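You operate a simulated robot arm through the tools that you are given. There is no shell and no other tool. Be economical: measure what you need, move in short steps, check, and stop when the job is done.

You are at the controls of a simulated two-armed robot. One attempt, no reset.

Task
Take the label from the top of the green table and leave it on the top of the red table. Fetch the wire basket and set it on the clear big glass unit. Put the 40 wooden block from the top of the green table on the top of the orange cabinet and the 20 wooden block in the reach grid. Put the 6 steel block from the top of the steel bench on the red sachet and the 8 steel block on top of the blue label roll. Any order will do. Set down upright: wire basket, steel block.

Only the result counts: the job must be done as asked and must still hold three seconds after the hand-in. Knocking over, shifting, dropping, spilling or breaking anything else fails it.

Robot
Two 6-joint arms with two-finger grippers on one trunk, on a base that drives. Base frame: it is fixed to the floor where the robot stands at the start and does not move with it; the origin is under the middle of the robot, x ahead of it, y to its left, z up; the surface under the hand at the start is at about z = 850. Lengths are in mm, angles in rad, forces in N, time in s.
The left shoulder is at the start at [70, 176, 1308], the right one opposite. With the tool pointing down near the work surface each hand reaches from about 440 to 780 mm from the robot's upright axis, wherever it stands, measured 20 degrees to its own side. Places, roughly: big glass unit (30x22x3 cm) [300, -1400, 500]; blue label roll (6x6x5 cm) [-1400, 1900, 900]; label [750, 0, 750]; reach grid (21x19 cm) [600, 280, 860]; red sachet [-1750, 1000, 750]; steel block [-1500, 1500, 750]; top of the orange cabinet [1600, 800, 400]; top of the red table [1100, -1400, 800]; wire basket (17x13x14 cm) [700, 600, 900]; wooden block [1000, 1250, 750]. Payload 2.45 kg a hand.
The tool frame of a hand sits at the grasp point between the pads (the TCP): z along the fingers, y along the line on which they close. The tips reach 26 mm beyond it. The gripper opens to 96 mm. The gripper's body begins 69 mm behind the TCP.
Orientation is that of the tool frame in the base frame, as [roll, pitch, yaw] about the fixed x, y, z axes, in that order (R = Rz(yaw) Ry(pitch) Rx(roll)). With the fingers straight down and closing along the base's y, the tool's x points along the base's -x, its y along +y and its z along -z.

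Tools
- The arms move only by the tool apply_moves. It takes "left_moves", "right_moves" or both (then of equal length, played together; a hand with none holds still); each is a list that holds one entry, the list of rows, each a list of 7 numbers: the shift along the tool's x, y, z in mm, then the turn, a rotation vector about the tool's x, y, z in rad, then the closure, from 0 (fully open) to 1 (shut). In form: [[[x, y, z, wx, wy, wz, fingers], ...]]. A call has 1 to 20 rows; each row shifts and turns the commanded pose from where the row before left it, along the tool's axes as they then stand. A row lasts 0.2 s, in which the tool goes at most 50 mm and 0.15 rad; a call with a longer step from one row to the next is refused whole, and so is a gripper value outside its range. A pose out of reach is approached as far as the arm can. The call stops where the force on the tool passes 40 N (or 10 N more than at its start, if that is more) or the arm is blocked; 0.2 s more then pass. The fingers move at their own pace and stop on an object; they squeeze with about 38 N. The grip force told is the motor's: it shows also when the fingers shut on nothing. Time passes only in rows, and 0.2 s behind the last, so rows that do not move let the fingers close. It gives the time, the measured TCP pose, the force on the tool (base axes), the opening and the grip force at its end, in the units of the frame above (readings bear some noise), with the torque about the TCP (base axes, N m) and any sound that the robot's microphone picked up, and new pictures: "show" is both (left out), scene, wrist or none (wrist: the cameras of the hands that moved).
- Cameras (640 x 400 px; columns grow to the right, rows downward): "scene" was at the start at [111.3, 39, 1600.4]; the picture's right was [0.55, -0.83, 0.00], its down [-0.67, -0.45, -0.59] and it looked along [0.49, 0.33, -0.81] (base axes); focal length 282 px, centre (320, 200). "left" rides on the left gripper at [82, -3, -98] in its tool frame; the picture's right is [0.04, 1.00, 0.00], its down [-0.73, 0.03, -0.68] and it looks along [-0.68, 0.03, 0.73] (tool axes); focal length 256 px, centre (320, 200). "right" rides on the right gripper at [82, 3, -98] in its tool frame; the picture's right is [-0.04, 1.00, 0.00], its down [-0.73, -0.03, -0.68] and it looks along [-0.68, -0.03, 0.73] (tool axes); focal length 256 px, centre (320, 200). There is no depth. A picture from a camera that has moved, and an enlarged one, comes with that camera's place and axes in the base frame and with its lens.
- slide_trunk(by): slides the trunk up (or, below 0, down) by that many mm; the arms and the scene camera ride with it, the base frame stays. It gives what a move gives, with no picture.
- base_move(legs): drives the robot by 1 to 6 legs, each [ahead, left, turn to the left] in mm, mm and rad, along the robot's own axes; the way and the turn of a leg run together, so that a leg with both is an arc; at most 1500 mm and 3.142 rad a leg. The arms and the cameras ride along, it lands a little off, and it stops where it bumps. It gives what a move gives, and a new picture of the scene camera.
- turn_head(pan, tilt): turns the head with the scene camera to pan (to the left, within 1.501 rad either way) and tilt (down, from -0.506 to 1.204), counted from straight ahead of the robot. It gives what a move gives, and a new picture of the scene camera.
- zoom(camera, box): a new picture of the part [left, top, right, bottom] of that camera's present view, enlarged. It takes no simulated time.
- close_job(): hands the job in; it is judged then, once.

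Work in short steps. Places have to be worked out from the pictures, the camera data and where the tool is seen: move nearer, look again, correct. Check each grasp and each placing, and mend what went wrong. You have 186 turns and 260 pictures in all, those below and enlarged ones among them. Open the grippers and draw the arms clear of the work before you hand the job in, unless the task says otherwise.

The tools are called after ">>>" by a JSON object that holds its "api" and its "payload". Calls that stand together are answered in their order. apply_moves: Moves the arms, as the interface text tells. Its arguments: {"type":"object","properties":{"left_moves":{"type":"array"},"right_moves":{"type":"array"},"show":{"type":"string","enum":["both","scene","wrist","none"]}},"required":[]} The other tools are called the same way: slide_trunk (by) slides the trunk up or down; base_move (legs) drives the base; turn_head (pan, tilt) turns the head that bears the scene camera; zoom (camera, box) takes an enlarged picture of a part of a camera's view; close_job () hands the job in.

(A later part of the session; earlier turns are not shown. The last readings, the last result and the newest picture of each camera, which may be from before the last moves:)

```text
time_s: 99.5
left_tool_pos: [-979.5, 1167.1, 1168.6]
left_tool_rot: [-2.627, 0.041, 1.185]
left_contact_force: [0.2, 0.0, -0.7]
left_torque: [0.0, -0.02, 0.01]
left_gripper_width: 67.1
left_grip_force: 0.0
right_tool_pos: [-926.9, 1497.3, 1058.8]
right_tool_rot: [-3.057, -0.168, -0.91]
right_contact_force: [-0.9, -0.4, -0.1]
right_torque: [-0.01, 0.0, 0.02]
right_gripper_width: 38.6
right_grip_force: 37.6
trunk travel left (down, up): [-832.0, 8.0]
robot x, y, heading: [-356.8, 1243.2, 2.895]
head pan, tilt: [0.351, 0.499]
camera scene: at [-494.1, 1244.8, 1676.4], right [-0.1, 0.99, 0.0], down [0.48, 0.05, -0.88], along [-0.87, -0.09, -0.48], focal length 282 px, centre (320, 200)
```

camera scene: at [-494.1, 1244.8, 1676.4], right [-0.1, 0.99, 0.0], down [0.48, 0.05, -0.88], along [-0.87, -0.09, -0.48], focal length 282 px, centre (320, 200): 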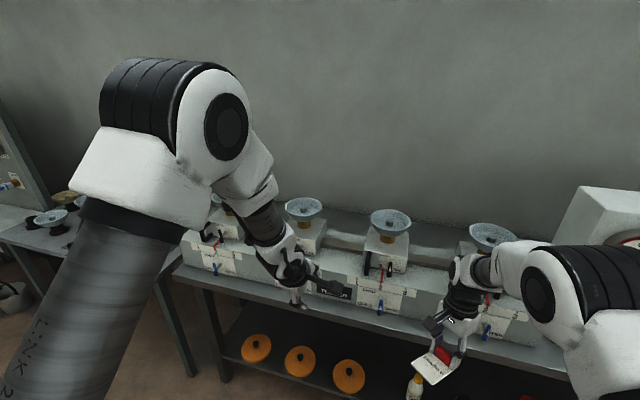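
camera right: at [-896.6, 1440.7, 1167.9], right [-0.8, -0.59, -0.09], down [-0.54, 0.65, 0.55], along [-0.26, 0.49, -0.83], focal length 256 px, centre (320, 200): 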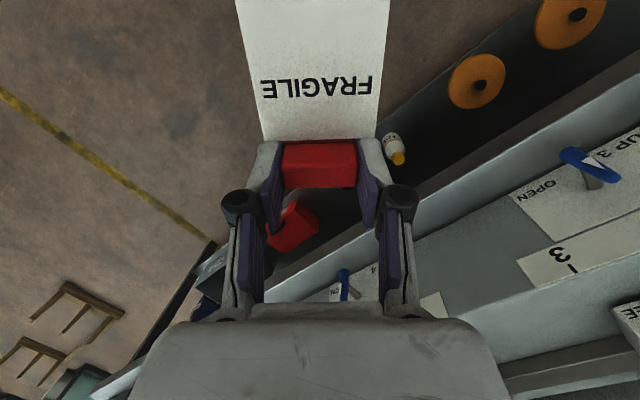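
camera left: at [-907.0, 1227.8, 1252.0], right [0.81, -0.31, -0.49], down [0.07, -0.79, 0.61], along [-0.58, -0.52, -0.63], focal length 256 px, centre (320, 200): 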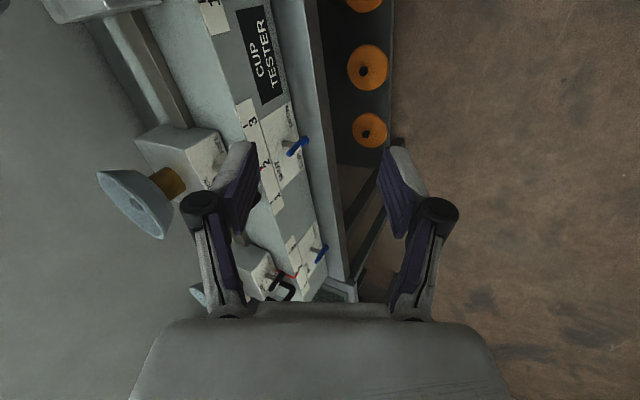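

I zoom strongly at where the steel block and roll should project.

>>> {"api": "zoom", "payload": {"camera": "scene", "box": [280, 180, 480, 320]}}

>>> {"api": "zoom", "payload": {"camera": "scene", "box": [0, 170, 340, 370]}}

```text
2.86 times, centred on (380, 250) of scene
camera zoom: at [-494.1, 1244.8, 1676.4], right [-0.1, 0.99, 0.0], down [0.48, 0.05, -0.88], along [-0.87, -0.09, -0.48], focal length 805 px, centre (149, 57)
```

zoom: 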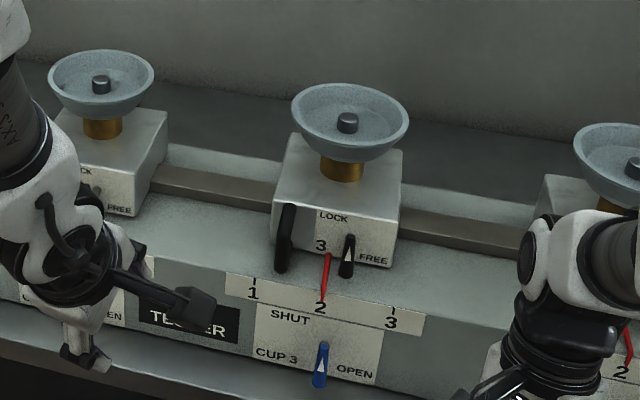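

```text
1.88 times, centred on (170, 270) of scene
camera zoom: at [-494.1, 1244.8, 1676.4], right [-0.1, 0.99, 0.0], down [0.48, 0.05, -0.88], along [-0.87, -0.09, -0.48], focal length 531 px, centre (602, 68)
```

zoom: 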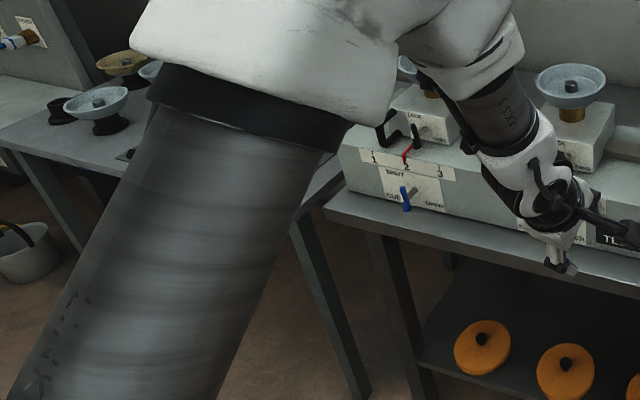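

Bench top is at z≈870 and the blocks must lie hidden behind the tester row. I raise both hands (tilting the right forward to gain height) so I can approach and see.

>>> {"api": "apply_moves", "payload": {"left_moves": [[[0, -10, -17, 0, 0, 0, 0.3], [0, -10, -17, 0, 0, 0, 0.3], [0, -10, -17, 0, 0, 0, 0.3], [0, -10, -17, 0, 0, 0, 0.3], [0, -10, -17, 0, 0, 0, 0.3], [0, 0, 0, 0, 0, 0, 0.3], [0, 0, 0, 0, 0, 0, 0.3]]], "right_moves": [[[0, 0, -10, -0.09, -0.115, 0, 1], [0, 0, -15, -0.09, -0.115, 0, 1], [0, 0, -20, -0.09, -0.115, 0, 1], [0, 0, -30, -0.05, -0.06, 0, 1], [0, 0, -40, 0, 0, 0, 1], [0, 0, -40, 0, 0, 0, 1], [0, 0, -40, 0, 0, 0, 1]]], "show": "scene"}}

```text
time_s: 101.0
left_tool_pos: [-979.5, 1171.2, 1254.7]
left_tool_rot: [-2.627, 0.041, 1.185]
left_contact_force: [0.4, -0.1, 0.2]
left_torque: [0.02, -0.03, -0.01]
left_gripper_width: 67.3
left_grip_force: 0.0
left hand out of reach, approached as far as the arm can: row 2, 3
right_tool_pos: [-862.9, 1497.3, 1105.6]
right_tool_rot: [3.001, 0.05, -0.968]
right_contact_force: [-0.1, -0.2, 0.0]
right_torque: [0.02, -0.02, -0.02]
right_gripper_width: 38.4
right_grip_force: 38.7
trunk travel left (down, up): [-832.0, 8.0]
robot x, y, heading: [-354.2, 1240.5, 2.893]
head pan, tilt: [0.351, 0.499]
stopped in row 7 (right hand): the arm was blocked; the commanded pose is now the measured one
camera scene: at [-495.1, 1244.5, 1676.3], right [-0.1, 0.99, 0.0], down [0.48, 0.05, -0.88], along [-0.87, -0.09, -0.48], focal length 282 px, centre (320, 200)
```

scene: 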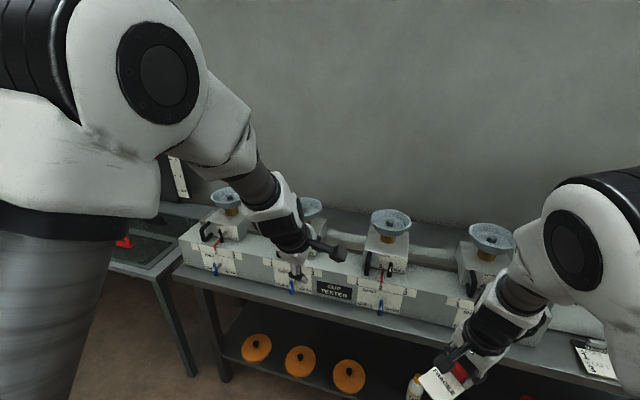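

Right hand is now pulled in. I advance 230 mm and look down over the tester row.

>>> {"api": "base_move", "payload": {"legs": [[230, 0, 0]]}}

>>> {"api": "turn_head", "payload": {"pan": 0.0, "tilt": 0.75}}

>>> {"api": "apply_moves", "payload": {"left_moves": [[[0, 0, 0, 0, 0, 0, 0.3]]], "show": "wrist"}}

```text
time_s: 102.7
left_tool_pos: [-1201.1, 1230.4, 1255.8]
left_tool_rot: [-2.624, 0.041, 1.181]
left_contact_force: [0.4, 0.7, 0.7]
left_torque: [-0.01, 0.02, 0.0]
left_gripper_width: 67.3
left_grip_force: 0.1
right_tool_pos: [-1083.9, 1556.1, 1107.9]
right_tool_rot: [2.997, 0.054, -0.971]
right_contact_force: [0.8, -0.1, 0.3]
right_torque: [-0.02, 0.02, 0.01]
right_gripper_width: 38.6
right_grip_force: 37.8
trunk travel left (down, up): [-832.0, 8.0]
robot x, y, heading: [-576.1, 1303.2, 2.886]
head pan, tilt: [0.351, 0.499]
camera scene: at [-715.4, 1302.4, 1676.8], right [-0.1, 1.0, 0.0], down [0.47, 0.05, -0.88], along [-0.87, -0.08, -0.48], focal length 282 px, centre (320, 200)
```

scene: 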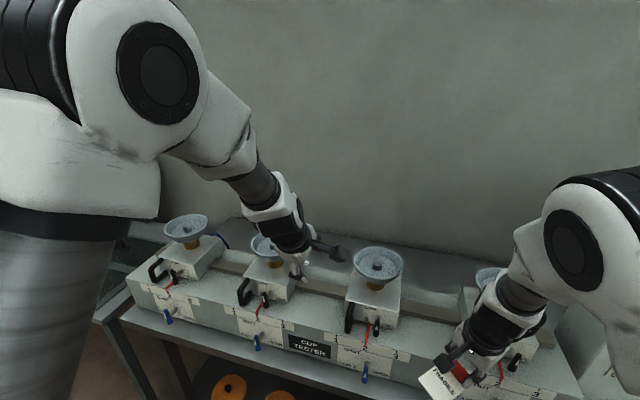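

```text
time_s: 103.5
left_tool_pos: [-1204.4, 1231.4, 1254.1]
left_tool_rot: [-2.628, 0.041, 1.182]
left_contact_force: [-0.4, -0.3, 0.8]
left_torque: [0.02, 0.0, -0.02]
left_gripper_width: 67.1
left_grip_force: 0.1
right_tool_pos: [-1087.2, 1558.5, 1107.8]
right_tool_rot: [3.0, 0.049, -0.972]
right_contact_force: [0.2, -0.1, -1.0]
right_torque: [-0.01, 0.0, 0.02]
right_gripper_width: 38.9
right_grip_force: 37.9
trunk travel left (down, up): [-832.0, 8.0]
robot x, y, heading: [-575.6, 1302.0, 2.887]
head pan, tilt: [0.0, 0.75]
camera scene: at [-710.2, 1333.2, 1654.3], right [0.25, 0.97, 0.0], down [0.66, -0.17, -0.73], along [-0.71, 0.18, -0.68], focal length 282 px, centre (320, 200)
```

scene: 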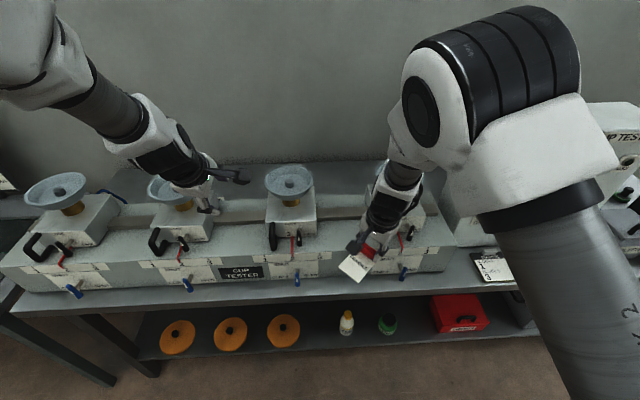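

```text
time_s: 103.9
left_tool_pos: [-1202.8, 1230.6, 1255.1]
left_tool_rot: [-2.627, 0.04, 1.18]
left_contact_force: [0.5, 0.0, -0.3]
left_torque: [-0.01, 0.01, -0.02]
left_gripper_width: 67.1
left_grip_force: 0.2
right_tool_pos: [-1085.9, 1557.2, 1108.1]
right_tool_rot: [2.998, 0.05, -0.972]
right_contact_force: [0.2, -0.2, 0.1]
right_torque: [-0.02, 0.0, 0.01]
right_gripper_width: 38.9
right_grip_force: 38.2
trunk travel left (down, up): [-832.0, 8.0]
robot x, y, heading: [-580.9, 1302.5, 2.886]
head pan, tilt: [0.0, 0.75]
camera left: at [-1130.2, 1291.5, 1338.7], right [0.81, -0.31, -0.49], down [0.06, -0.79, 0.61], along [-0.58, -0.52, -0.62], focal length 256 px, centre (320, 200)
```

left: 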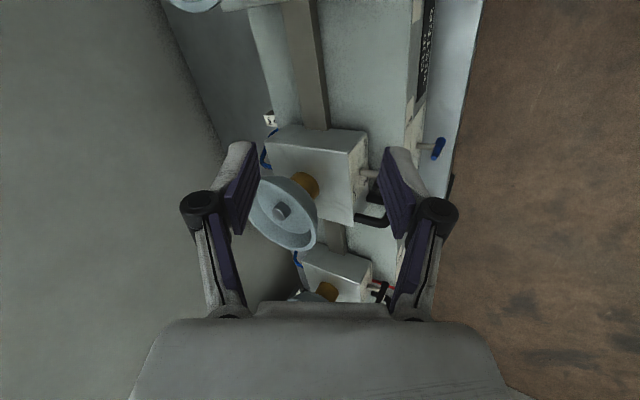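

A small labelled item is seen behind the testers in the left wrist view. I zoom.

>>> {"api": "zoom", "payload": {"camera": "left", "box": [180, 20, 360, 200]}}

>>> {"api": "zoom", "payload": {"camera": "scene", "box": [200, 140, 420, 260]}}

```text
2.22 times, centred on (270, 110) of left
camera zoom: at [-1130.2, 1291.5, 1338.7], right [0.81, -0.31, -0.49], down [0.06, -0.79, 0.61], along [-0.58, -0.52, -0.62], focal length 569 px, centre (431, 400)
```

zoom: 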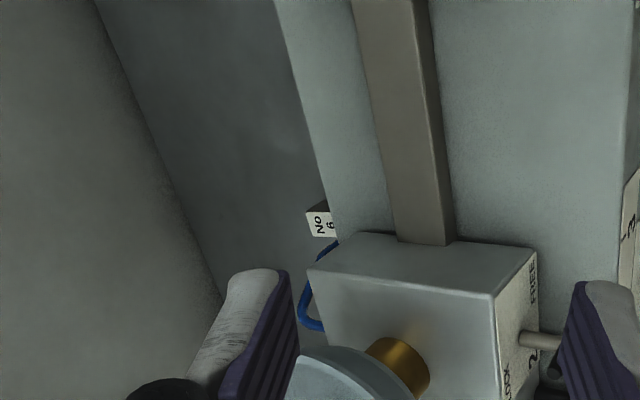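

```text
2.91 times, centred on (310, 200) of scene
camera zoom: at [-707.8, 1332.7, 1654.5], right [0.25, 0.97, 0.0], down [0.66, -0.17, -0.73], along [-0.71, 0.18, -0.68], focal length 820 px, centre (349, 200)
```

zoom: 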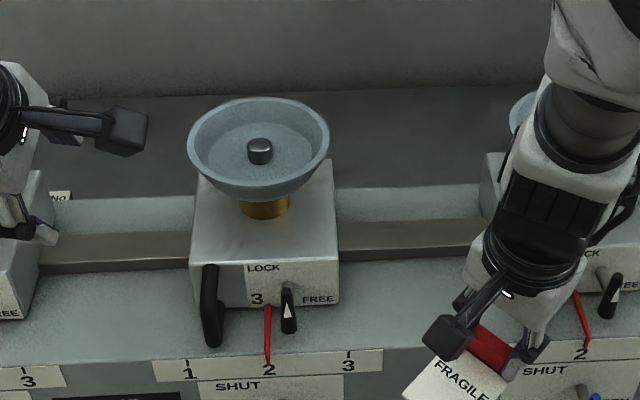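

Block "NO 6" lies at about (-1612,1153) behind the testers. Before approaching I move the right hand (label) outward and back so it will sit in a gap between cups.

>>> {"api": "apply_moves", "payload": {"right_moves": [[[-4, -33, 0, 0, 0, 0, 1], [-4, -33, 0, 0, 0, 0, 1], [-4, -33, 0, 0, 0, 0, 1], [-4, -33, 0, 0, 0, 0, 1], [0, 0, 0, 0, 0, 0, 1]]], "show": "scene"}}

```text
time_s: 105.1
left_tool_pos: [-1203.4, 1230.8, 1254.6]
left_tool_rot: [-2.627, 0.039, 1.18]
left_contact_force: [0.1, -0.2, -0.3]
left_torque: [0.0, 0.01, -0.01]
left_gripper_width: 67.3
left_grip_force: 0.1
right_tool_pos: [-988.7, 1644.5, 1088.6]
right_tool_rot: [2.998, 0.052, -0.97]
right_contact_force: [0.6, -0.5, -0.2]
right_torque: [0.0, 0.01, 0.0]
right_gripper_width: 38.5
right_grip_force: 38.2
trunk travel left (down, up): [-832.0, 8.0]
robot x, y, heading: [-578.9, 1297.5, 2.888]
head pan, tilt: [0.0, 0.75]
camera scene: at [-708.4, 1332.3, 1654.5], right [0.25, 0.97, 0.0], down [0.66, -0.17, -0.73], along [-0.71, 0.18, -0.68], focal length 282 px, centre (320, 200)
```

scene: 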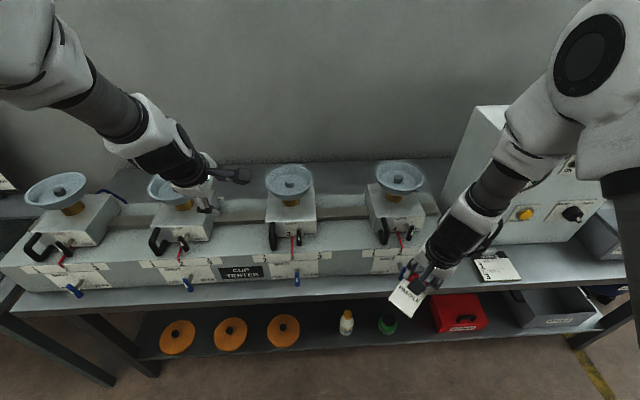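

Now shift the base left 172 and forward 180 and look again.

>>> {"api": "base_move", "payload": {"legs": [[0, 172, 0], [180, 0, 0]]}}

>>> {"api": "turn_head", "payload": {"pan": 0.15, "tilt": 0.9}}

```text
time_s: 107.7
left_tool_pos: [-1418.6, 1109.7, 1257.0]
left_tool_rot: [-2.625, 0.04, 1.181]
left_contact_force: [0.9, -0.4, 0.3]
left_torque: [0.0, 0.0, 0.02]
left_gripper_width: 67.4
left_grip_force: 0.1
right_tool_pos: [-1205.4, 1524.0, 1089.3]
right_tool_rot: [2.996, 0.053, -0.971]
right_contact_force: [0.9, -0.4, -0.9]
right_torque: [0.0, 0.03, -0.03]
right_gripper_width: 38.8
right_grip_force: 37.9
trunk travel left (down, up): [-832.0, 8.0]
robot x, y, heading: [-798.2, 1177.5, 2.886]
head pan, tilt: [0.0, 0.75]
camera scene: at [-922.8, 1212.0, 1654.9], right [0.25, 0.97, 0.0], down [0.66, -0.17, -0.73], along [-0.71, 0.18, -0.68], focal length 282 px, centre (320, 200)
```

scene: 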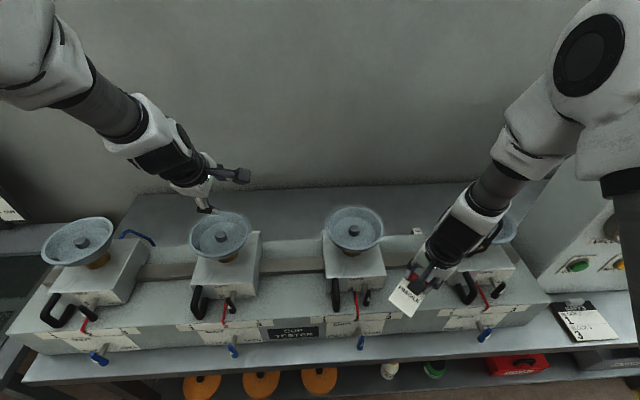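

```text
time_s: 108.4
left_tool_pos: [-1422.6, 1110.8, 1255.0]
left_tool_rot: [-2.625, 0.04, 1.181]
left_contact_force: [0.1, 0.5, -0.4]
left_torque: [0.01, 0.01, 0.02]
left_gripper_width: 67.2
left_grip_force: 0.1
right_tool_pos: [-1207.1, 1524.5, 1088.9]
right_tool_rot: [2.998, 0.05, -0.968]
right_contact_force: [-0.9, 0.0, -0.1]
right_torque: [-0.03, 0.01, 0.02]
right_gripper_width: 38.7
right_grip_force: 38.3
trunk travel left (down, up): [-832.0, 8.0]
robot x, y, heading: [-799.4, 1180.6, 2.887]
head pan, tilt: [0.15, 0.901]
camera scene: at [-921.9, 1199.8, 1642.6], right [0.1, 0.99, 0.0], down [0.78, -0.08, -0.62], along [-0.62, 0.06, -0.78], focal length 282 px, centre (320, 200)
```

scene: 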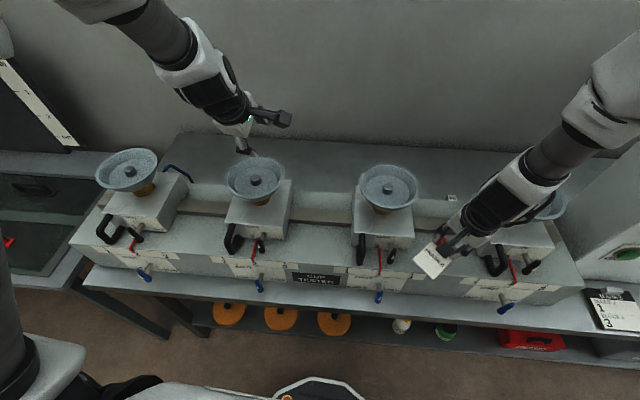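

Zoom to identify the blocks and other items.

>>> {"api": "zoom", "payload": {"camera": "scene", "box": [240, 130, 480, 250]}}

>>> {"api": "zoom", "payload": {"camera": "scene", "box": [0, 110, 240, 270]}}

>>> {"api": "apply_moves", "payload": {"left_moves": [[[0, 0, 0, 0, 0, 0, 0.3]]], "right_moves": [[[0, 0, 0, 0, 0, 0, 1]]], "show": "wrist"}}

```text
2.67 times, centred on (360, 190) of scene
camera zoom: at [-921.9, 1199.8, 1642.6], right [0.1, 0.99, 0.0], down [0.78, -0.08, -0.62], along [-0.62, 0.06, -0.78], focal length 752 px, centre (213, 227)
```

zoom: 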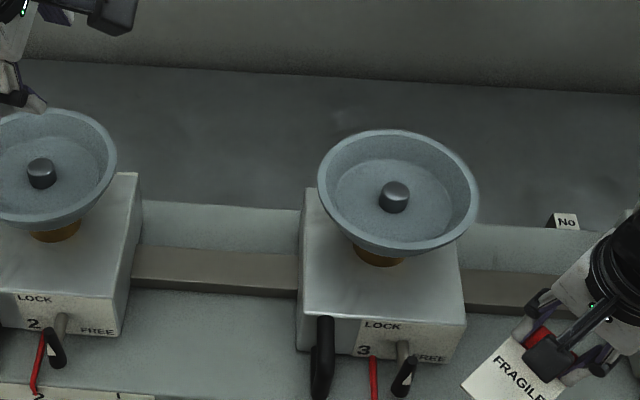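

```text
2.50 times, centred on (120, 190) of scene
camera zoom: at [-921.9, 1199.8, 1642.6], right [0.1, 0.99, 0.0], down [0.78, -0.08, -0.62], along [-0.62, 0.06, -0.78], focal length 705 px, centre (820, 225)
```

zoom: 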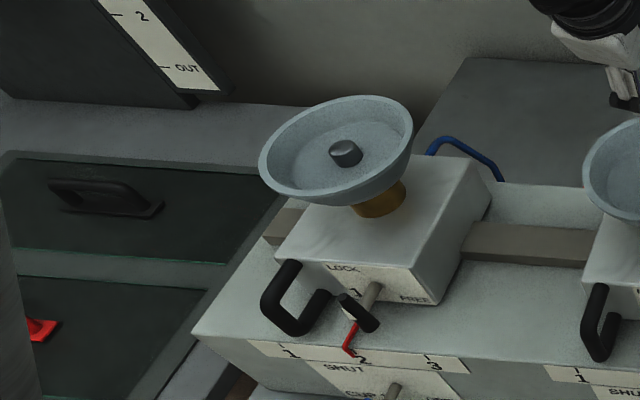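

```text
time_s: 108.8
left_tool_pos: [-1422.3, 1110.6, 1253.7]
left_tool_rot: [-2.627, 0.041, 1.184]
left_contact_force: [-0.3, -0.8, 0.3]
left_torque: [-0.01, 0.03, -0.01]
left_gripper_width: 67.0
left_grip_force: 0.0
right_tool_pos: [-1207.2, 1523.7, 1087.9]
right_tool_rot: [2.999, 0.053, -0.969]
right_contact_force: [0.7, -0.5, -0.5]
right_torque: [0.03, -0.01, 0.01]
right_gripper_width: 38.6
right_grip_force: 38.5
trunk travel left (down, up): [-832.0, 8.0]
robot x, y, heading: [-799.9, 1175.9, 2.889]
head pan, tilt: [0.15, 0.901]
camera right: at [-1148.4, 1459.6, 1179.9], right [-0.83, -0.53, 0.14], down [-0.29, 0.65, 0.7], along [-0.47, 0.55, -0.69], focal length 256 px, centre (320, 200)
camera left: at [-1349.1, 1170.3, 1338.9], right [0.81, -0.31, -0.49], down [0.06, -0.79, 0.61], along [-0.58, -0.52, -0.62], focal length 256 px, centre (320, 200)
```

right: 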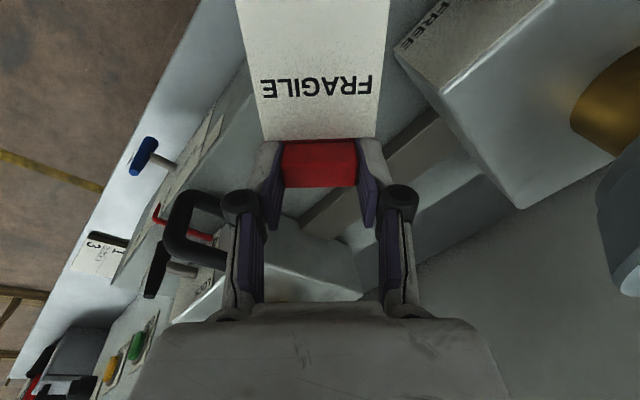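
left: 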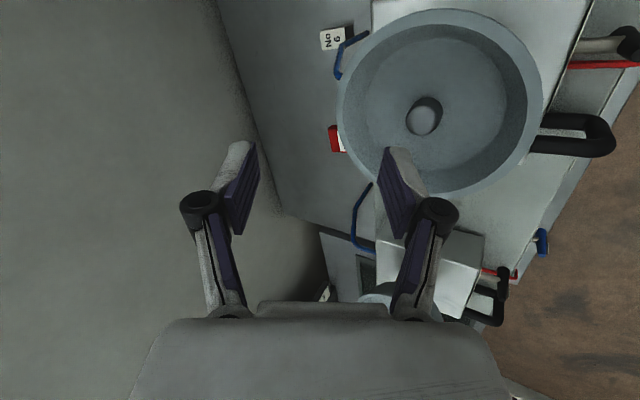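

I zoom the left wrist view for block 6 and the sachet.

>>> {"api": "zoom", "payload": {"camera": "left", "box": [270, 10, 430, 170]}}

```text
2.50 times, centred on (350, 90) of left
camera zoom: at [-1349.1, 1170.3, 1338.9], right [0.81, -0.31, -0.49], down [0.06, -0.79, 0.61], along [-0.58, -0.52, -0.62], focal length 640 px, centre (245, 475)
```

zoom: 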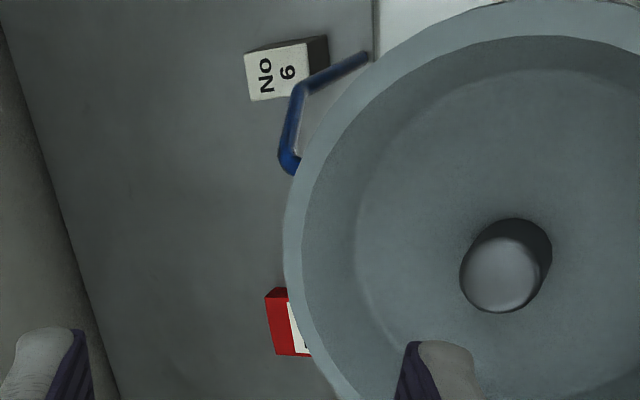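

Block 6 at ≈(-1600,1153), sachet at ≈(-1666,967). I move the left hand forward over block 6 at height with the current tilt, then look.

>>> {"api": "apply_moves", "payload": {"left_moves": [[[-6.8, -36.8, 26.9, 0, 0, 0, 0.3], [-6.8, -36.8, 26.9, 0, 0, 0, 0.3], [-6.8, -36.8, 26.9, 0, 0, 0, 0.3], [-6.8, -36.8, 26.9, 0, 0, 0, 0.3], [0, 0, 0, 0, 0, 0, 0.3]]], "show": "both"}}

```text
time_s: 110.0
left_tool_pos: [-1601.9, 1151.9, 1234.9]
left_tool_rot: [-2.627, 0.041, 1.184]
left_contact_force: [-0.2, -0.2, -0.2]
left_torque: [0.04, 0.0, -0.03]
left_gripper_width: 67.0
left_grip_force: 0.0
right_tool_pos: [-1206.9, 1524.2, 1087.5]
right_tool_rot: [2.999, 0.05, -0.969]
right_contact_force: [-1.1, -0.9, 0.7]
right_torque: [0.02, -0.01, 0.0]
right_gripper_width: 38.8
right_grip_force: 38.3
trunk travel left (down, up): [-832.0, 8.0]
robot x, y, heading: [-799.4, 1182.1, 2.887]
head pan, tilt: [0.15, 0.901]
camera scene: at [-922.1, 1199.4, 1642.6], right [0.1, 0.99, 0.0], down [0.78, -0.08, -0.62], along [-0.62, 0.06, -0.78], focal length 282 px, centre (320, 200)
camera left: at [-1529.2, 1211.6, 1318.9], right [0.81, -0.31, -0.49], down [0.06, -0.79, 0.61], along [-0.58, -0.52, -0.62], focal length 256 px, centre (320, 200)
```

scene: 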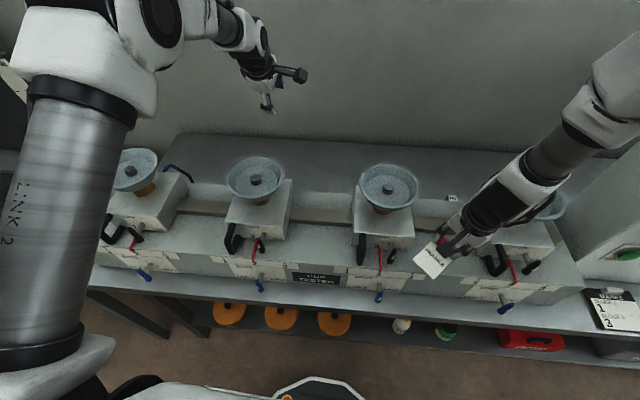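
left: 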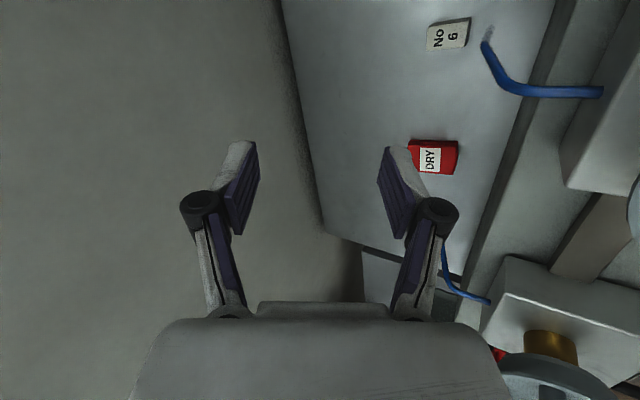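

Clear view: block 6 at (-1601,1155), sachet "DRY" at (-1632,966). A blue tube stands ~20 mm from the block on the +x side, so I'd grip across y with the camera toward the wall; I test turning the tool that way here in free air.

>>> {"api": "apply_moves", "payload": {"left_moves": [[[0, 0, 0, 0, 0, -0.1425, 0.3], [0, 0, 0, 0, 0, -0.1425, 0.3], [0, 0, 0, 0, 0, -0.1425, 0.3], [0, 0, 0, 0, 0, -0.1425, 0.3], [0, 0, 0, 0, 0, -0.1425, 0.3], [0, 0, 0, 0, 0, -0.1425, 0.3], [0, 0, 0, 0, 0, -0.1425, 0.3], [0, 0, 0, 0, 0, -0.1425, 0.3], [0, 0, 0, 0, 0, -0.1425, 0.3], [0, 0, 0, 0, 0, -0.1425, 0.3], [0, 0, 0, 0, 0, -0.1425, 0.3], [0, 0, 0, 0, 0, -0.1425, 0.3]]], "show": "wrist"}}

```text
time_s: 112.6
left_tool_pos: [-1599.0, 1141.9, 1231.4]
left_tool_rot: [3.085, -0.523, 2.879]
left_contact_force: [0.0, 0.1, 0.2]
left_torque: [0.04, -0.01, -0.02]
left_gripper_width: 67.4
left_grip_force: 0.1
left hand out of reach, approached as far as the arm can: row 12
right_tool_pos: [-1206.9, 1522.4, 1087.5]
right_tool_rot: [2.998, 0.052, -0.971]
right_contact_force: [-0.8, 0.0, -0.8]
right_torque: [0.0, -0.01, 0.01]
right_gripper_width: 38.8
right_grip_force: 37.8
trunk travel left (down, up): [-832.0, 8.0]
robot x, y, heading: [-802.5, 1182.2, 2.893]
head pan, tilt: [0.15, 0.901]
camera left: at [-1622.3, 1138.1, 1356.8], right [0.25, 0.97, 0.07], down [0.94, -0.26, 0.22], along [0.23, 0.01, -0.97], focal length 256 px, centre (320, 200)
```

left: 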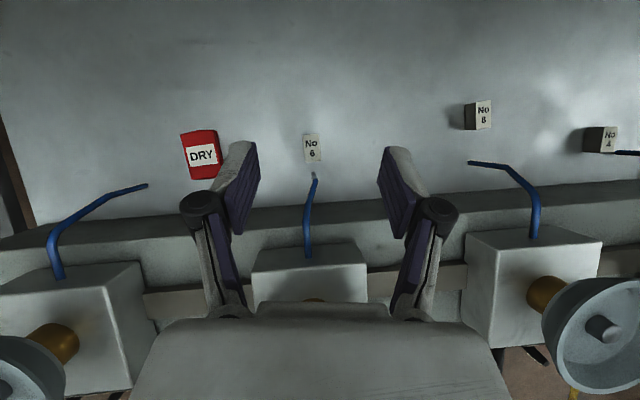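

The turn works and gives a superb view: 6 at (-1607,1150), 8 at (-1586,1472), 4 is a distractor; sachet at (-1645,959). I descend to z≈1050 and reduce the tilt to ~0.2.

>>> {"api": "apply_moves", "payload": {"left_moves": [[[-21, -0.4, 39.8, 0, 0, 0, 0.43], [-21, -0.4, 39.8, 0, 0, 0, 0.43], [-21, -0.4, 39.8, 0, 0, 0, 0.43], [-21, -0.4, 39.8, 0, 0, 0, 0.43], [0, 0, 0, 0, -0.11, 0, 0.43], [0, 0, 0, 0, -0.11, 0, 0.43], [0, 0, 0, 0, -0.1, 0, 0.43], [0, 0, 0, 0, 0, 0, 0.43]]], "show": "both"}}

```text
time_s: 114.4
left_tool_pos: [-1593.3, 1110.0, 1046.5]
left_tool_rot: [3.095, -0.2, 2.864]
left_contact_force: [-0.5, 0.5, 0.8]
left_torque: [0.0, 0.04, 0.01]
left_gripper_width: 54.6
left_grip_force: 0.1
left hand out of reach, approached as far as the arm can: row 1, 5, 6, 7
right_tool_pos: [-1207.0, 1524.3, 1087.5]
right_tool_rot: [2.998, 0.049, -0.969]
right_contact_force: [0.3, -1.3, -0.7]
right_torque: [0.0, 0.02, 0.01]
right_gripper_width: 38.9
right_grip_force: 37.7
trunk travel left (down, up): [-832.0, 8.0]
robot x, y, heading: [-799.9, 1179.8, 2.885]
head pan, tilt: [0.15, 0.901]
camera scene: at [-922.1, 1200.0, 1642.6], right [0.1, 0.99, 0.0], down [0.78, -0.08, -0.62], along [-0.62, 0.06, -0.78], focal length 282 px, centre (320, 200)
camera left: at [-1654.4, 1118.2, 1158.0], right [0.25, 0.97, 0.05], down [0.82, -0.24, 0.52], along [0.52, -0.08, -0.85], focal length 256 px, centre (320, 200)
```

scene: 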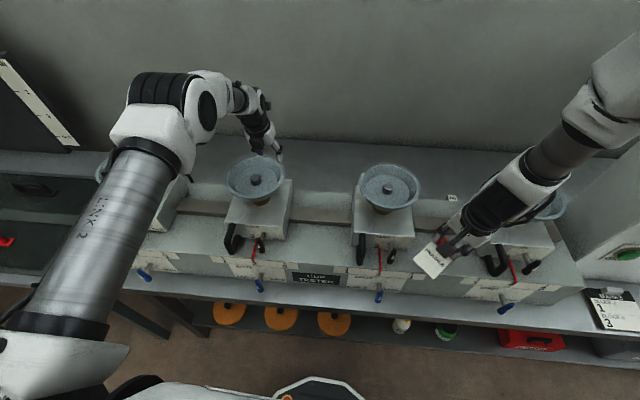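
left: 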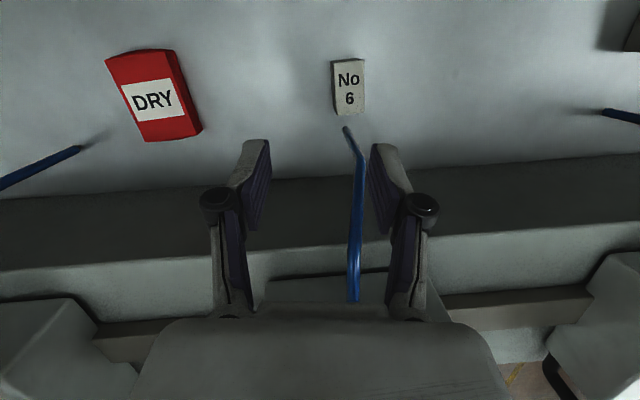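

I'm at the arm's reach limit; I advance the base 70 mm to gain margin, all parts remain clear.

>>> {"api": "base_move", "payload": {"legs": [[70, 0, 0]]}}

```text
time_s: 115.4
left_tool_pos: [-1657.8, 1125.6, 1049.4]
left_tool_rot: [3.091, -0.204, 2.862]
left_contact_force: [0.4, -1.1, 0.2]
left_torque: [0.04, 0.01, 0.0]
left_gripper_width: 55.0
left_grip_force: 0.0
right_tool_pos: [-1274.2, 1541.5, 1090.1]
right_tool_rot: [2.996, 0.054, -0.969]
right_contact_force: [0.4, 0.3, 0.0]
right_torque: [0.02, 0.05, -0.02]
right_gripper_width: 40.7
right_grip_force: 38.1
trunk travel left (down, up): [-832.0, 8.0]
robot x, y, heading: [-867.4, 1202.2, 2.891]
head pan, tilt: [0.15, 0.901]
camera scene: at [-985.1, 1215.2, 1643.2], right [0.1, 0.99, 0.0], down [0.78, -0.08, -0.62], along [-0.62, 0.06, -0.78], focal length 282 px, centre (320, 200)
```

scene: 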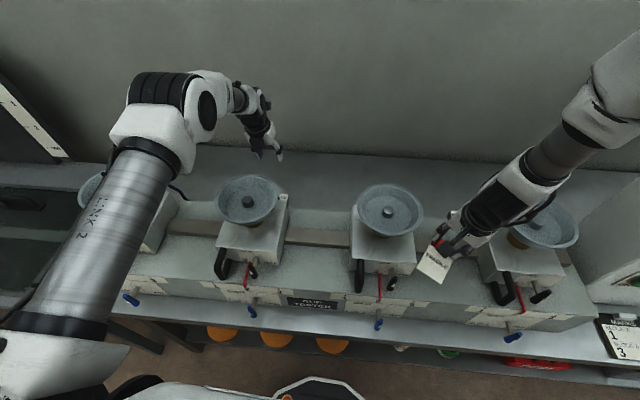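

The right gripper width changed slightly; I check the right wrist view.

>>> {"api": "apply_moves", "payload": {"right_moves": [[[0, 0, 0, 0, 0, 0, 1]]], "show": "wrist"}}

```text
time_s: 115.8
left_tool_pos: [-1661.7, 1128.9, 1047.9]
left_tool_rot: [3.095, -0.2, 2.862]
left_contact_force: [-0.1, -0.2, 1.0]
left_torque: [-0.01, 0.0, 0.0]
left_gripper_width: 54.7
left_grip_force: 0.1
right_tool_pos: [-1275.6, 1541.9, 1089.5]
right_tool_rot: [2.997, 0.05, -0.971]
right_contact_force: [0.4, 0.1, -0.2]
right_torque: [-0.05, 0.03, -0.05]
right_gripper_width: 40.8
right_grip_force: 37.5
trunk travel left (down, up): [-832.0, 8.0]
robot x, y, heading: [-868.9, 1198.4, 2.888]
head pan, tilt: [0.15, 0.901]
camera right: at [-1217.8, 1478.3, 1180.0], right [-0.83, -0.53, 0.15], down [-0.29, 0.65, 0.7], along [-0.47, 0.54, -0.69], focal length 256 px, centre (320, 200)
```

right: 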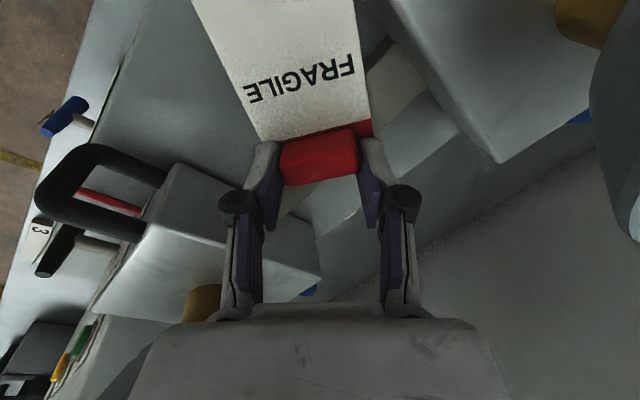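

The label's card end grazed tower 3 and turned ~10° in the grip. I move the right hand 30 mm to +y and rotate it so the card points back toward the robot.

>>> {"api": "apply_moves", "payload": {"right_moves": [[[-25, -17, 0, 0, 0, 0, 1], [0, 0, 0, 0, 0, -0.14, 1], [0, 0, 0, 0, 0, -0.14, 1], [0, 0, 0, 0, 0, -0.14, 1], [0, 0, 0, 0, 0, -0.14, 1], [0, 0, 0, 0, 0, -0.14, 1]]], "show": "both"}}

```text
time_s: 117.2
left_tool_pos: [-1661.9, 1126.7, 1046.2]
left_tool_rot: [3.092, -0.199, 2.864]
left_contact_force: [-0.3, -0.2, 0.1]
left_torque: [-0.02, 0.01, 0.02]
left_gripper_width: 54.7
left_grip_force: 0.0
right_tool_pos: [-1278.9, 1570.6, 1087.0]
right_tool_rot: [3.063, 0.13, -0.268]
right_contact_force: [0.9, -0.8, 0.6]
right_torque: [0.01, 0.01, -0.02]
right_gripper_width: 41.0
right_grip_force: 38.1
trunk travel left (down, up): [-832.0, 8.0]
robot x, y, heading: [-873.7, 1202.6, 2.888]
head pan, tilt: [0.15, 0.901]
camera scene: at [-991.6, 1216.2, 1642.6], right [0.1, 0.99, 0.0], down [0.78, -0.08, -0.62], along [-0.62, 0.06, -0.78], focal length 282 px, centre (320, 200)
camera right: at [-1184.9, 1551.0, 1172.2], right [-0.29, -0.95, 0.08], down [-0.59, 0.25, 0.76], along [-0.75, 0.18, -0.64], focal length 256 px, centre (320, 200)
```

scene: 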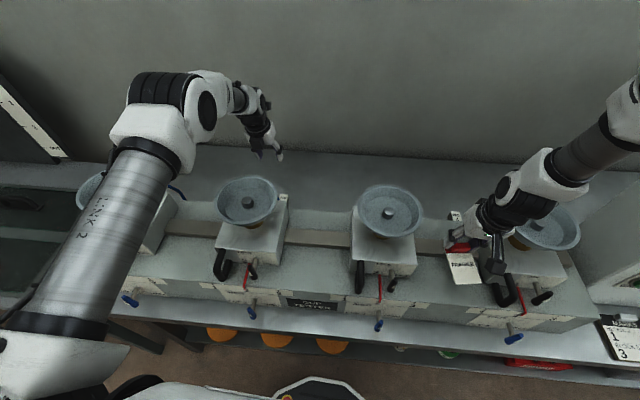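
right: 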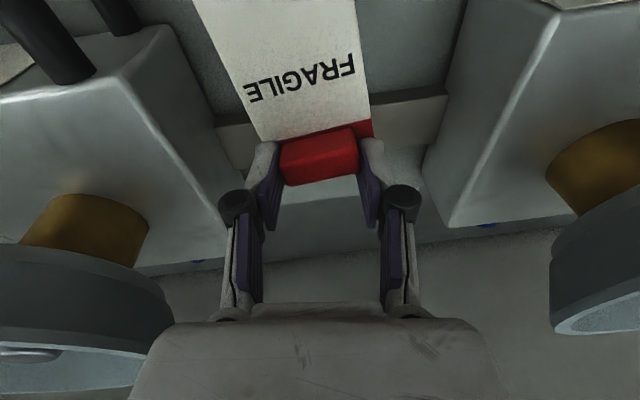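

The right hand now sits cleanly in the gap. I bring the left hand over block 6, down to z≈986, with less tilt.

>>> {"api": "apply_moves", "payload": {"left_moves": [[[-25, 16.7, 26.4, 0, 0, 0, 0.43], [-25, 16.7, 26.4, 0, 0, 0, 0.43], [0, 0, 0, 0, -0.1, 0, 0.43], [0, 0, 0, 0, 0, 0, 0.43]]], "show": "wrist"}}

```text
time_s: 118.2
left_tool_pos: [-1614.1, 1141.8, 985.6]
left_tool_rot: [3.081, -0.102, 2.849]
left_contact_force: [-0.4, 0.0, -0.7]
left_torque: [0.01, 0.01, -0.02]
left_gripper_width: 54.7
left_grip_force: 0.0
left hand out of reach, approached as far as the arm can: row 3
right_tool_pos: [-1277.1, 1571.0, 1086.7]
right_tool_rot: [3.065, 0.132, -0.271]
right_contact_force: [0.5, 0.1, 0.2]
right_torque: [-0.01, -0.01, 0.01]
right_gripper_width: 40.5
right_grip_force: 38.7
trunk travel left (down, up): [-832.0, 8.0]
robot x, y, heading: [-864.6, 1197.4, 2.891]
head pan, tilt: [0.15, 0.901]
camera left: at [-1685.6, 1152.1, 1090.7], right [0.26, 0.96, 0.07], down [0.76, -0.24, 0.6], along [0.59, -0.1, -0.8], focal length 256 px, centre (320, 200)
```

left: 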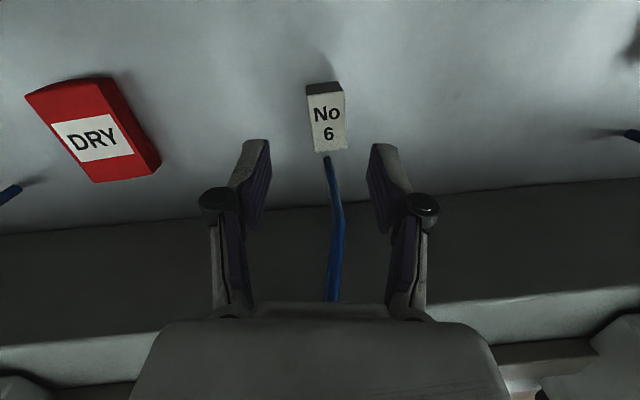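

Block 6 centre (-1614,1152). I shift +10 in y and descend 55 mm, then look.

>>> {"api": "apply_moves", "payload": {"left_moves": [[[-1.8, 3.2, 27.7, 0, 0, 0, 0.43], [-1.8, 3.2, 27.7, 0, 0, 0, 0.43], [0, 0, 0, 0, 0, 0, 0.43]]], "show": "wrist"}}

```text
time_s: 119.0
left_tool_pos: [-1609.6, 1137.5, 929.4]
left_tool_rot: [3.086, -0.104, 2.852]
left_contact_force: [0.2, -0.1, 0.3]
left_torque: [0.0, -0.02, -0.02]
left_gripper_width: 54.8
left_grip_force: 0.0
left hand out of reach, approached as far as the arm can: row 1, 2
right_tool_pos: [-1276.2, 1571.8, 1086.8]
right_tool_rot: [3.063, 0.128, -0.27]
right_contact_force: [0.2, -0.3, -0.7]
right_torque: [0.0, 0.01, 0.02]
right_gripper_width: 40.8
right_grip_force: 37.8
trunk travel left (down, up): [-832.0, 8.0]
robot x, y, heading: [-866.0, 1196.9, 2.889]
head pan, tilt: [0.15, 0.901]
camera left: at [-1681.8, 1148.6, 1035.4], right [0.25, 0.97, 0.06], down [0.76, -0.24, 0.6], along [0.59, -0.1, -0.8], focal length 256 px, centre (320, 200)
```

left: 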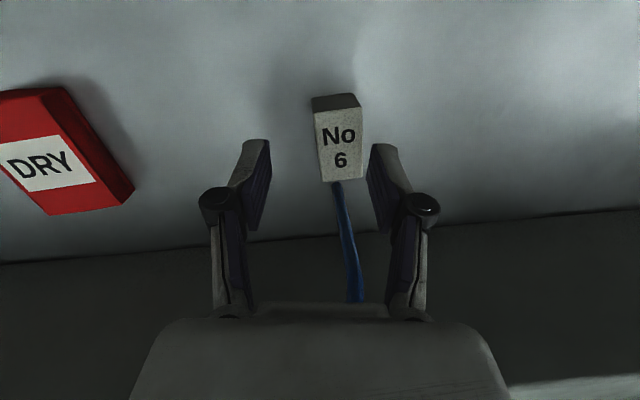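

The hand's y drifted; block is at y≈1152. I compensate the right hand by -15 in y and shift the base 15 mm right.

>>> {"api": "apply_moves", "payload": {"right_moves": [[[0, 15, 0, 0, 0, 0, 1]]], "show": "none"}}

>>> {"api": "base_move", "payload": {"legs": [[5, -15, 0]]}}

>>> {"api": "apply_moves", "payload": {"left_moves": [[[0, 0, 0, 0, 0, 0, 0.43]]], "show": "wrist"}}

```text
time_s: 119.4
left_tool_pos: [-1611.5, 1137.4, 927.8]
left_tool_rot: [3.083, -0.103, 2.852]
left_contact_force: [-0.4, -0.1, 0.2]
left_torque: [0.01, -0.02, -0.03]
left_gripper_width: 54.6
left_grip_force: 0.0
right_tool_pos: [-1282.5, 1555.2, 1088.2]
right_tool_rot: [3.066, 0.132, -0.271]
right_contact_force: [-0.5, 0.0, 0.0]
right_torque: [0.02, -0.01, -0.02]
right_gripper_width: 40.6
right_grip_force: 38.3
trunk travel left (down, up): [-832.0, 8.0]
robot x, y, heading: [-865.2, 1199.7, 2.888]
head pan, tilt: [0.15, 0.901]
```

```text
time_s: 120.2
left_tool_pos: [-1611.3, 1149.4, 929.3]
left_tool_rot: [3.08, -0.104, 2.855]
left_contact_force: [-0.8, -1.5, 0.5]
left_torque: [0.03, 0.03, -0.03]
left_gripper_width: 54.7
left_grip_force: 0.1
right_tool_pos: [-1281.3, 1569.0, 1090.7]
right_tool_rot: [3.067, 0.133, -0.27]
right_contact_force: [0.8, -0.9, -0.3]
right_torque: [0.03, 0.04, 0.0]
right_gripper_width: 40.6
right_grip_force: 37.5
trunk travel left (down, up): [-832.0, 8.0]
robot x, y, heading: [-868.2, 1214.7, 2.885]
head pan, tilt: [0.15, 0.901]
camera scene: at [-992.2, 1226.8, 1642.7], right [0.1, 0.99, 0.0], down [0.78, -0.08, -0.62], along [-0.62, 0.07, -0.78], focal length 282 px, centre (320, 200)
```

scene: 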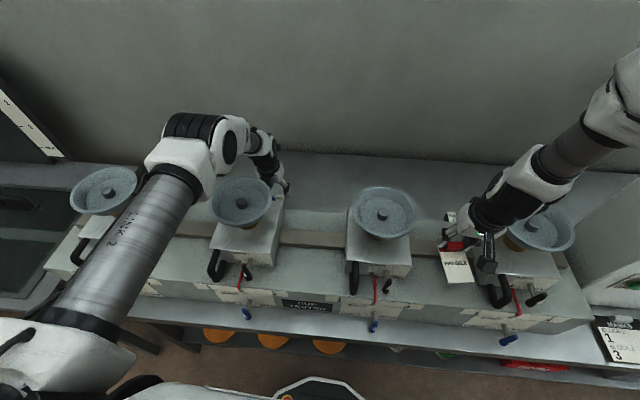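

```text
time_s: 120.6
left_tool_pos: [-1611.6, 1154.1, 928.5]
left_tool_rot: [3.084, -0.103, 2.852]
left_contact_force: [0.9, 0.0, -0.9]
left_torque: [-0.05, 0.0, -0.03]
left_gripper_width: 54.5
left_grip_force: 0.0
right_tool_pos: [-1283.5, 1573.6, 1089.0]
right_tool_rot: [3.062, 0.13, -0.271]
right_contact_force: [0.3, -1.1, -0.3]
right_torque: [0.0, 0.03, 0.01]
right_gripper_width: 40.6
right_grip_force: 37.5
trunk travel left (down, up): [-832.0, 8.0]
robot x, y, heading: [-868.1, 1215.3, 2.891]
head pan, tilt: [0.15, 0.901]
camera left: at [-1683.7, 1164.8, 1034.9], right [0.25, 0.97, 0.06], down [0.76, -0.24, 0.6], along [0.59, -0.11, -0.8], focal length 256 px, centre (320, 200)
```

left: 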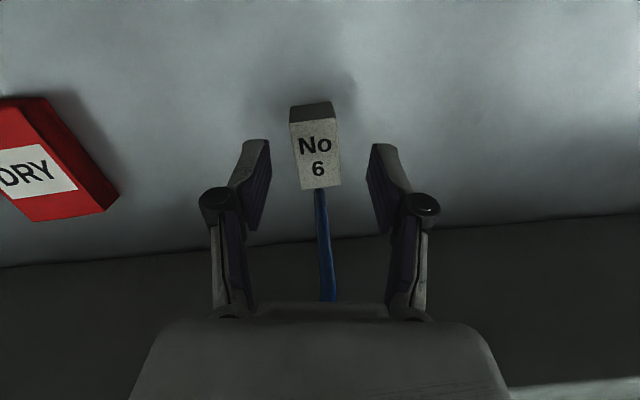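

Centred. I lower with the trunk (precisely vertical) 22 mm.

>>> {"api": "slide_trunk", "payload": {"by": -22}}

>>> {"api": "zoom", "payload": {"camera": "left", "box": [200, 80, 440, 260]}}

```text
time_s: 121.3
left_tool_pos: [-1612.8, 1153.0, 906.9]
left_tool_rot: [3.086, -0.104, 2.854]
left_contact_force: [-0.9, 0.0, -1.1]
left_torque: [-0.01, -0.02, -0.01]
left_gripper_width: 54.8
left_grip_force: 0.0
right_tool_pos: [-1282.1, 1571.9, 1066.8]
right_tool_rot: [3.065, 0.133, -0.269]
right_contact_force: [-0.7, 0.0, 1.7]
right_torque: [-0.02, 0.02, 0.01]
right_gripper_width: 40.9
right_grip_force: 38.4
trunk travel left (down, up): [-810.0, 30.0]
robot x, y, heading: [-867.8, 1215.3, 2.892]
head pan, tilt: [0.15, 0.901]
```

```text
2.22 times, centred on (320, 170) of left
camera zoom: at [-1683.7, 1163.2, 1013.0], right [0.25, 0.97, 0.06], down [0.76, -0.24, 0.6], along [0.59, -0.1, -0.8], focal length 569 px, centre (320, 267)
```

zoom: 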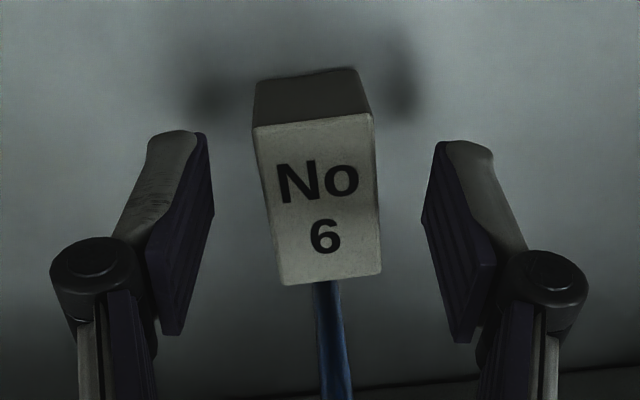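

I lower 6 mm more and close.

>>> {"api": "slide_trunk", "payload": {"by": -6}}

>>> {"api": "apply_moves", "payload": {"left_moves": [[[0, 0, 0, 0, 0, 0, 0.7], [0, 0, 0, 0, 0, 0, 1], [0, 0, 0, 0, 0, 0, 1]]], "show": "wrist"}}

```text
time_s: 121.8
left_tool_pos: [-1611.7, 1152.9, 900.8]
left_tool_rot: [3.085, -0.103, 2.855]
left_contact_force: [0.2, 0.4, -0.1]
left_torque: [-0.01, 0.01, 0.03]
left_gripper_width: 54.9
left_grip_force: 0.0
right_tool_pos: [-1282.8, 1571.7, 1060.5]
right_tool_rot: [3.064, 0.13, -0.272]
right_contact_force: [-0.1, 0.1, -0.8]
right_torque: [0.0, -0.05, 0.0]
right_gripper_width: 40.6
right_grip_force: 37.8
trunk travel left (down, up): [-804.0, 36.0]
robot x, y, heading: [-867.7, 1213.8, 2.891]
head pan, tilt: [0.15, 0.901]
```

```text
time_s: 122.6
left_tool_pos: [-1611.2, 1151.9, 902.0]
left_tool_rot: [3.085, -0.104, 2.855]
left_contact_force: [0.6, -1.1, 4.7]
left_torque: [-0.09, 0.0, -0.07]
left_gripper_width: 29.6
left_grip_force: 38.2
right_tool_pos: [-1281.6, 1572.1, 1061.6]
right_tool_rot: [3.066, 0.129, -0.27]
right_contact_force: [0.1, -0.5, -0.7]
right_torque: [-0.05, 0.03, 0.02]
right_gripper_width: 40.6
right_grip_force: 38.6
trunk travel left (down, up): [-804.0, 36.0]
robot x, y, heading: [-868.6, 1215.6, 2.89]
head pan, tilt: [0.15, 0.901]
camera left: at [-1683.1, 1163.3, 1007.9], right [0.25, 0.97, 0.06], down [0.76, -0.24, 0.6], along [0.59, -0.1, -0.8], focal length 256 px, centre (320, 200)
```

left: 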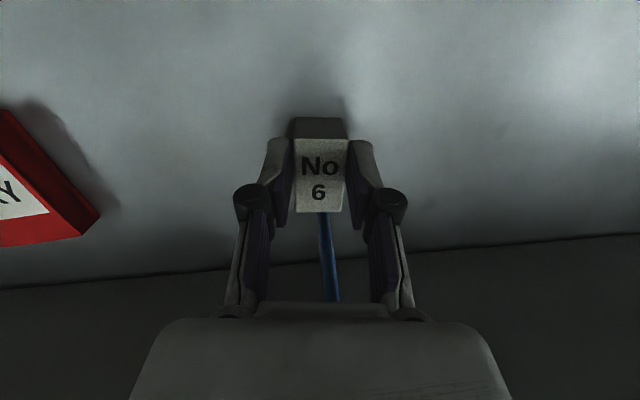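

Block 6 gripped (29.6 mm). I raise the trunk, then move with the arm toward the sachet.

>>> {"api": "slide_trunk", "payload": {"by": 34}}

>>> {"api": "apply_moves", "payload": {"left_moves": [[[30, -3, -12, 0, 0, 0, 1], [15, -40, -5, 0, 0, 0, 1], [5, -40, 0, 0, 0, 0, 1]]], "show": "wrist"}}

```text
time_s: 123.4
left_tool_pos: [-1613.1, 1153.0, 934.4]
left_tool_rot: [3.084, -0.101, 2.852]
left_contact_force: [-0.3, -0.6, -2.3]
left_torque: [0.0, 0.02, -0.03]
left_gripper_width: 29.6
left_grip_force: 38.0
right_tool_pos: [-1283.0, 1572.8, 1093.9]
right_tool_rot: [3.066, 0.133, -0.271]
right_contact_force: [-0.1, 0.2, 0.3]
right_torque: [-0.03, -0.02, -0.03]
right_gripper_width: 40.9
right_grip_force: 37.8
trunk travel left (down, up): [-838.0, 2.0]
robot x, y, heading: [-868.7, 1216.9, 2.895]
head pan, tilt: [0.15, 0.901]
```

```text
time_s: 124.2
left_tool_pos: [-1672.9, 1082.2, 952.5]
left_tool_rot: [3.082, -0.101, 2.855]
left_contact_force: [0.1, -0.7, -2.3]
left_torque: [0.03, 0.03, -0.03]
left_gripper_width: 29.6
left_grip_force: 38.0
left hand out of reach, approached as far as the arm can: row 3
right_tool_pos: [-1283.7, 1570.7, 1095.9]
right_tool_rot: [3.066, 0.132, -0.269]
right_contact_force: [0.5, 0.5, -1.1]
right_torque: [0.02, 0.02, 0.01]
right_gripper_width: 40.6
right_grip_force: 37.9
trunk travel left (down, up): [-838.0, 2.0]
robot x, y, heading: [-870.5, 1211.6, 2.892]
head pan, tilt: [0.15, 0.901]
camera left: at [-1745.2, 1093.2, 1058.7], right [0.25, 0.97, 0.06], down [0.76, -0.24, 0.6], along [0.6, -0.1, -0.8], focal length 256 px, centre (320, 200)
```

left: 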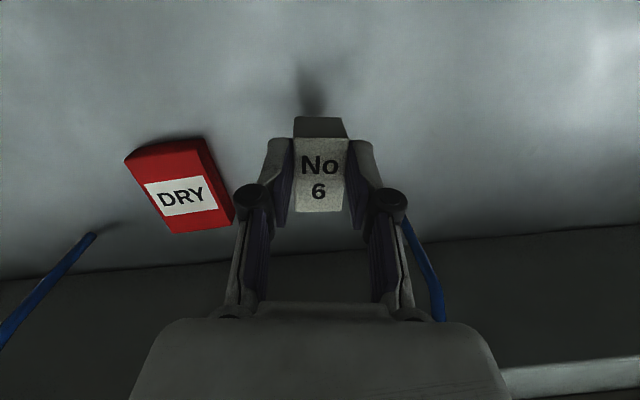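

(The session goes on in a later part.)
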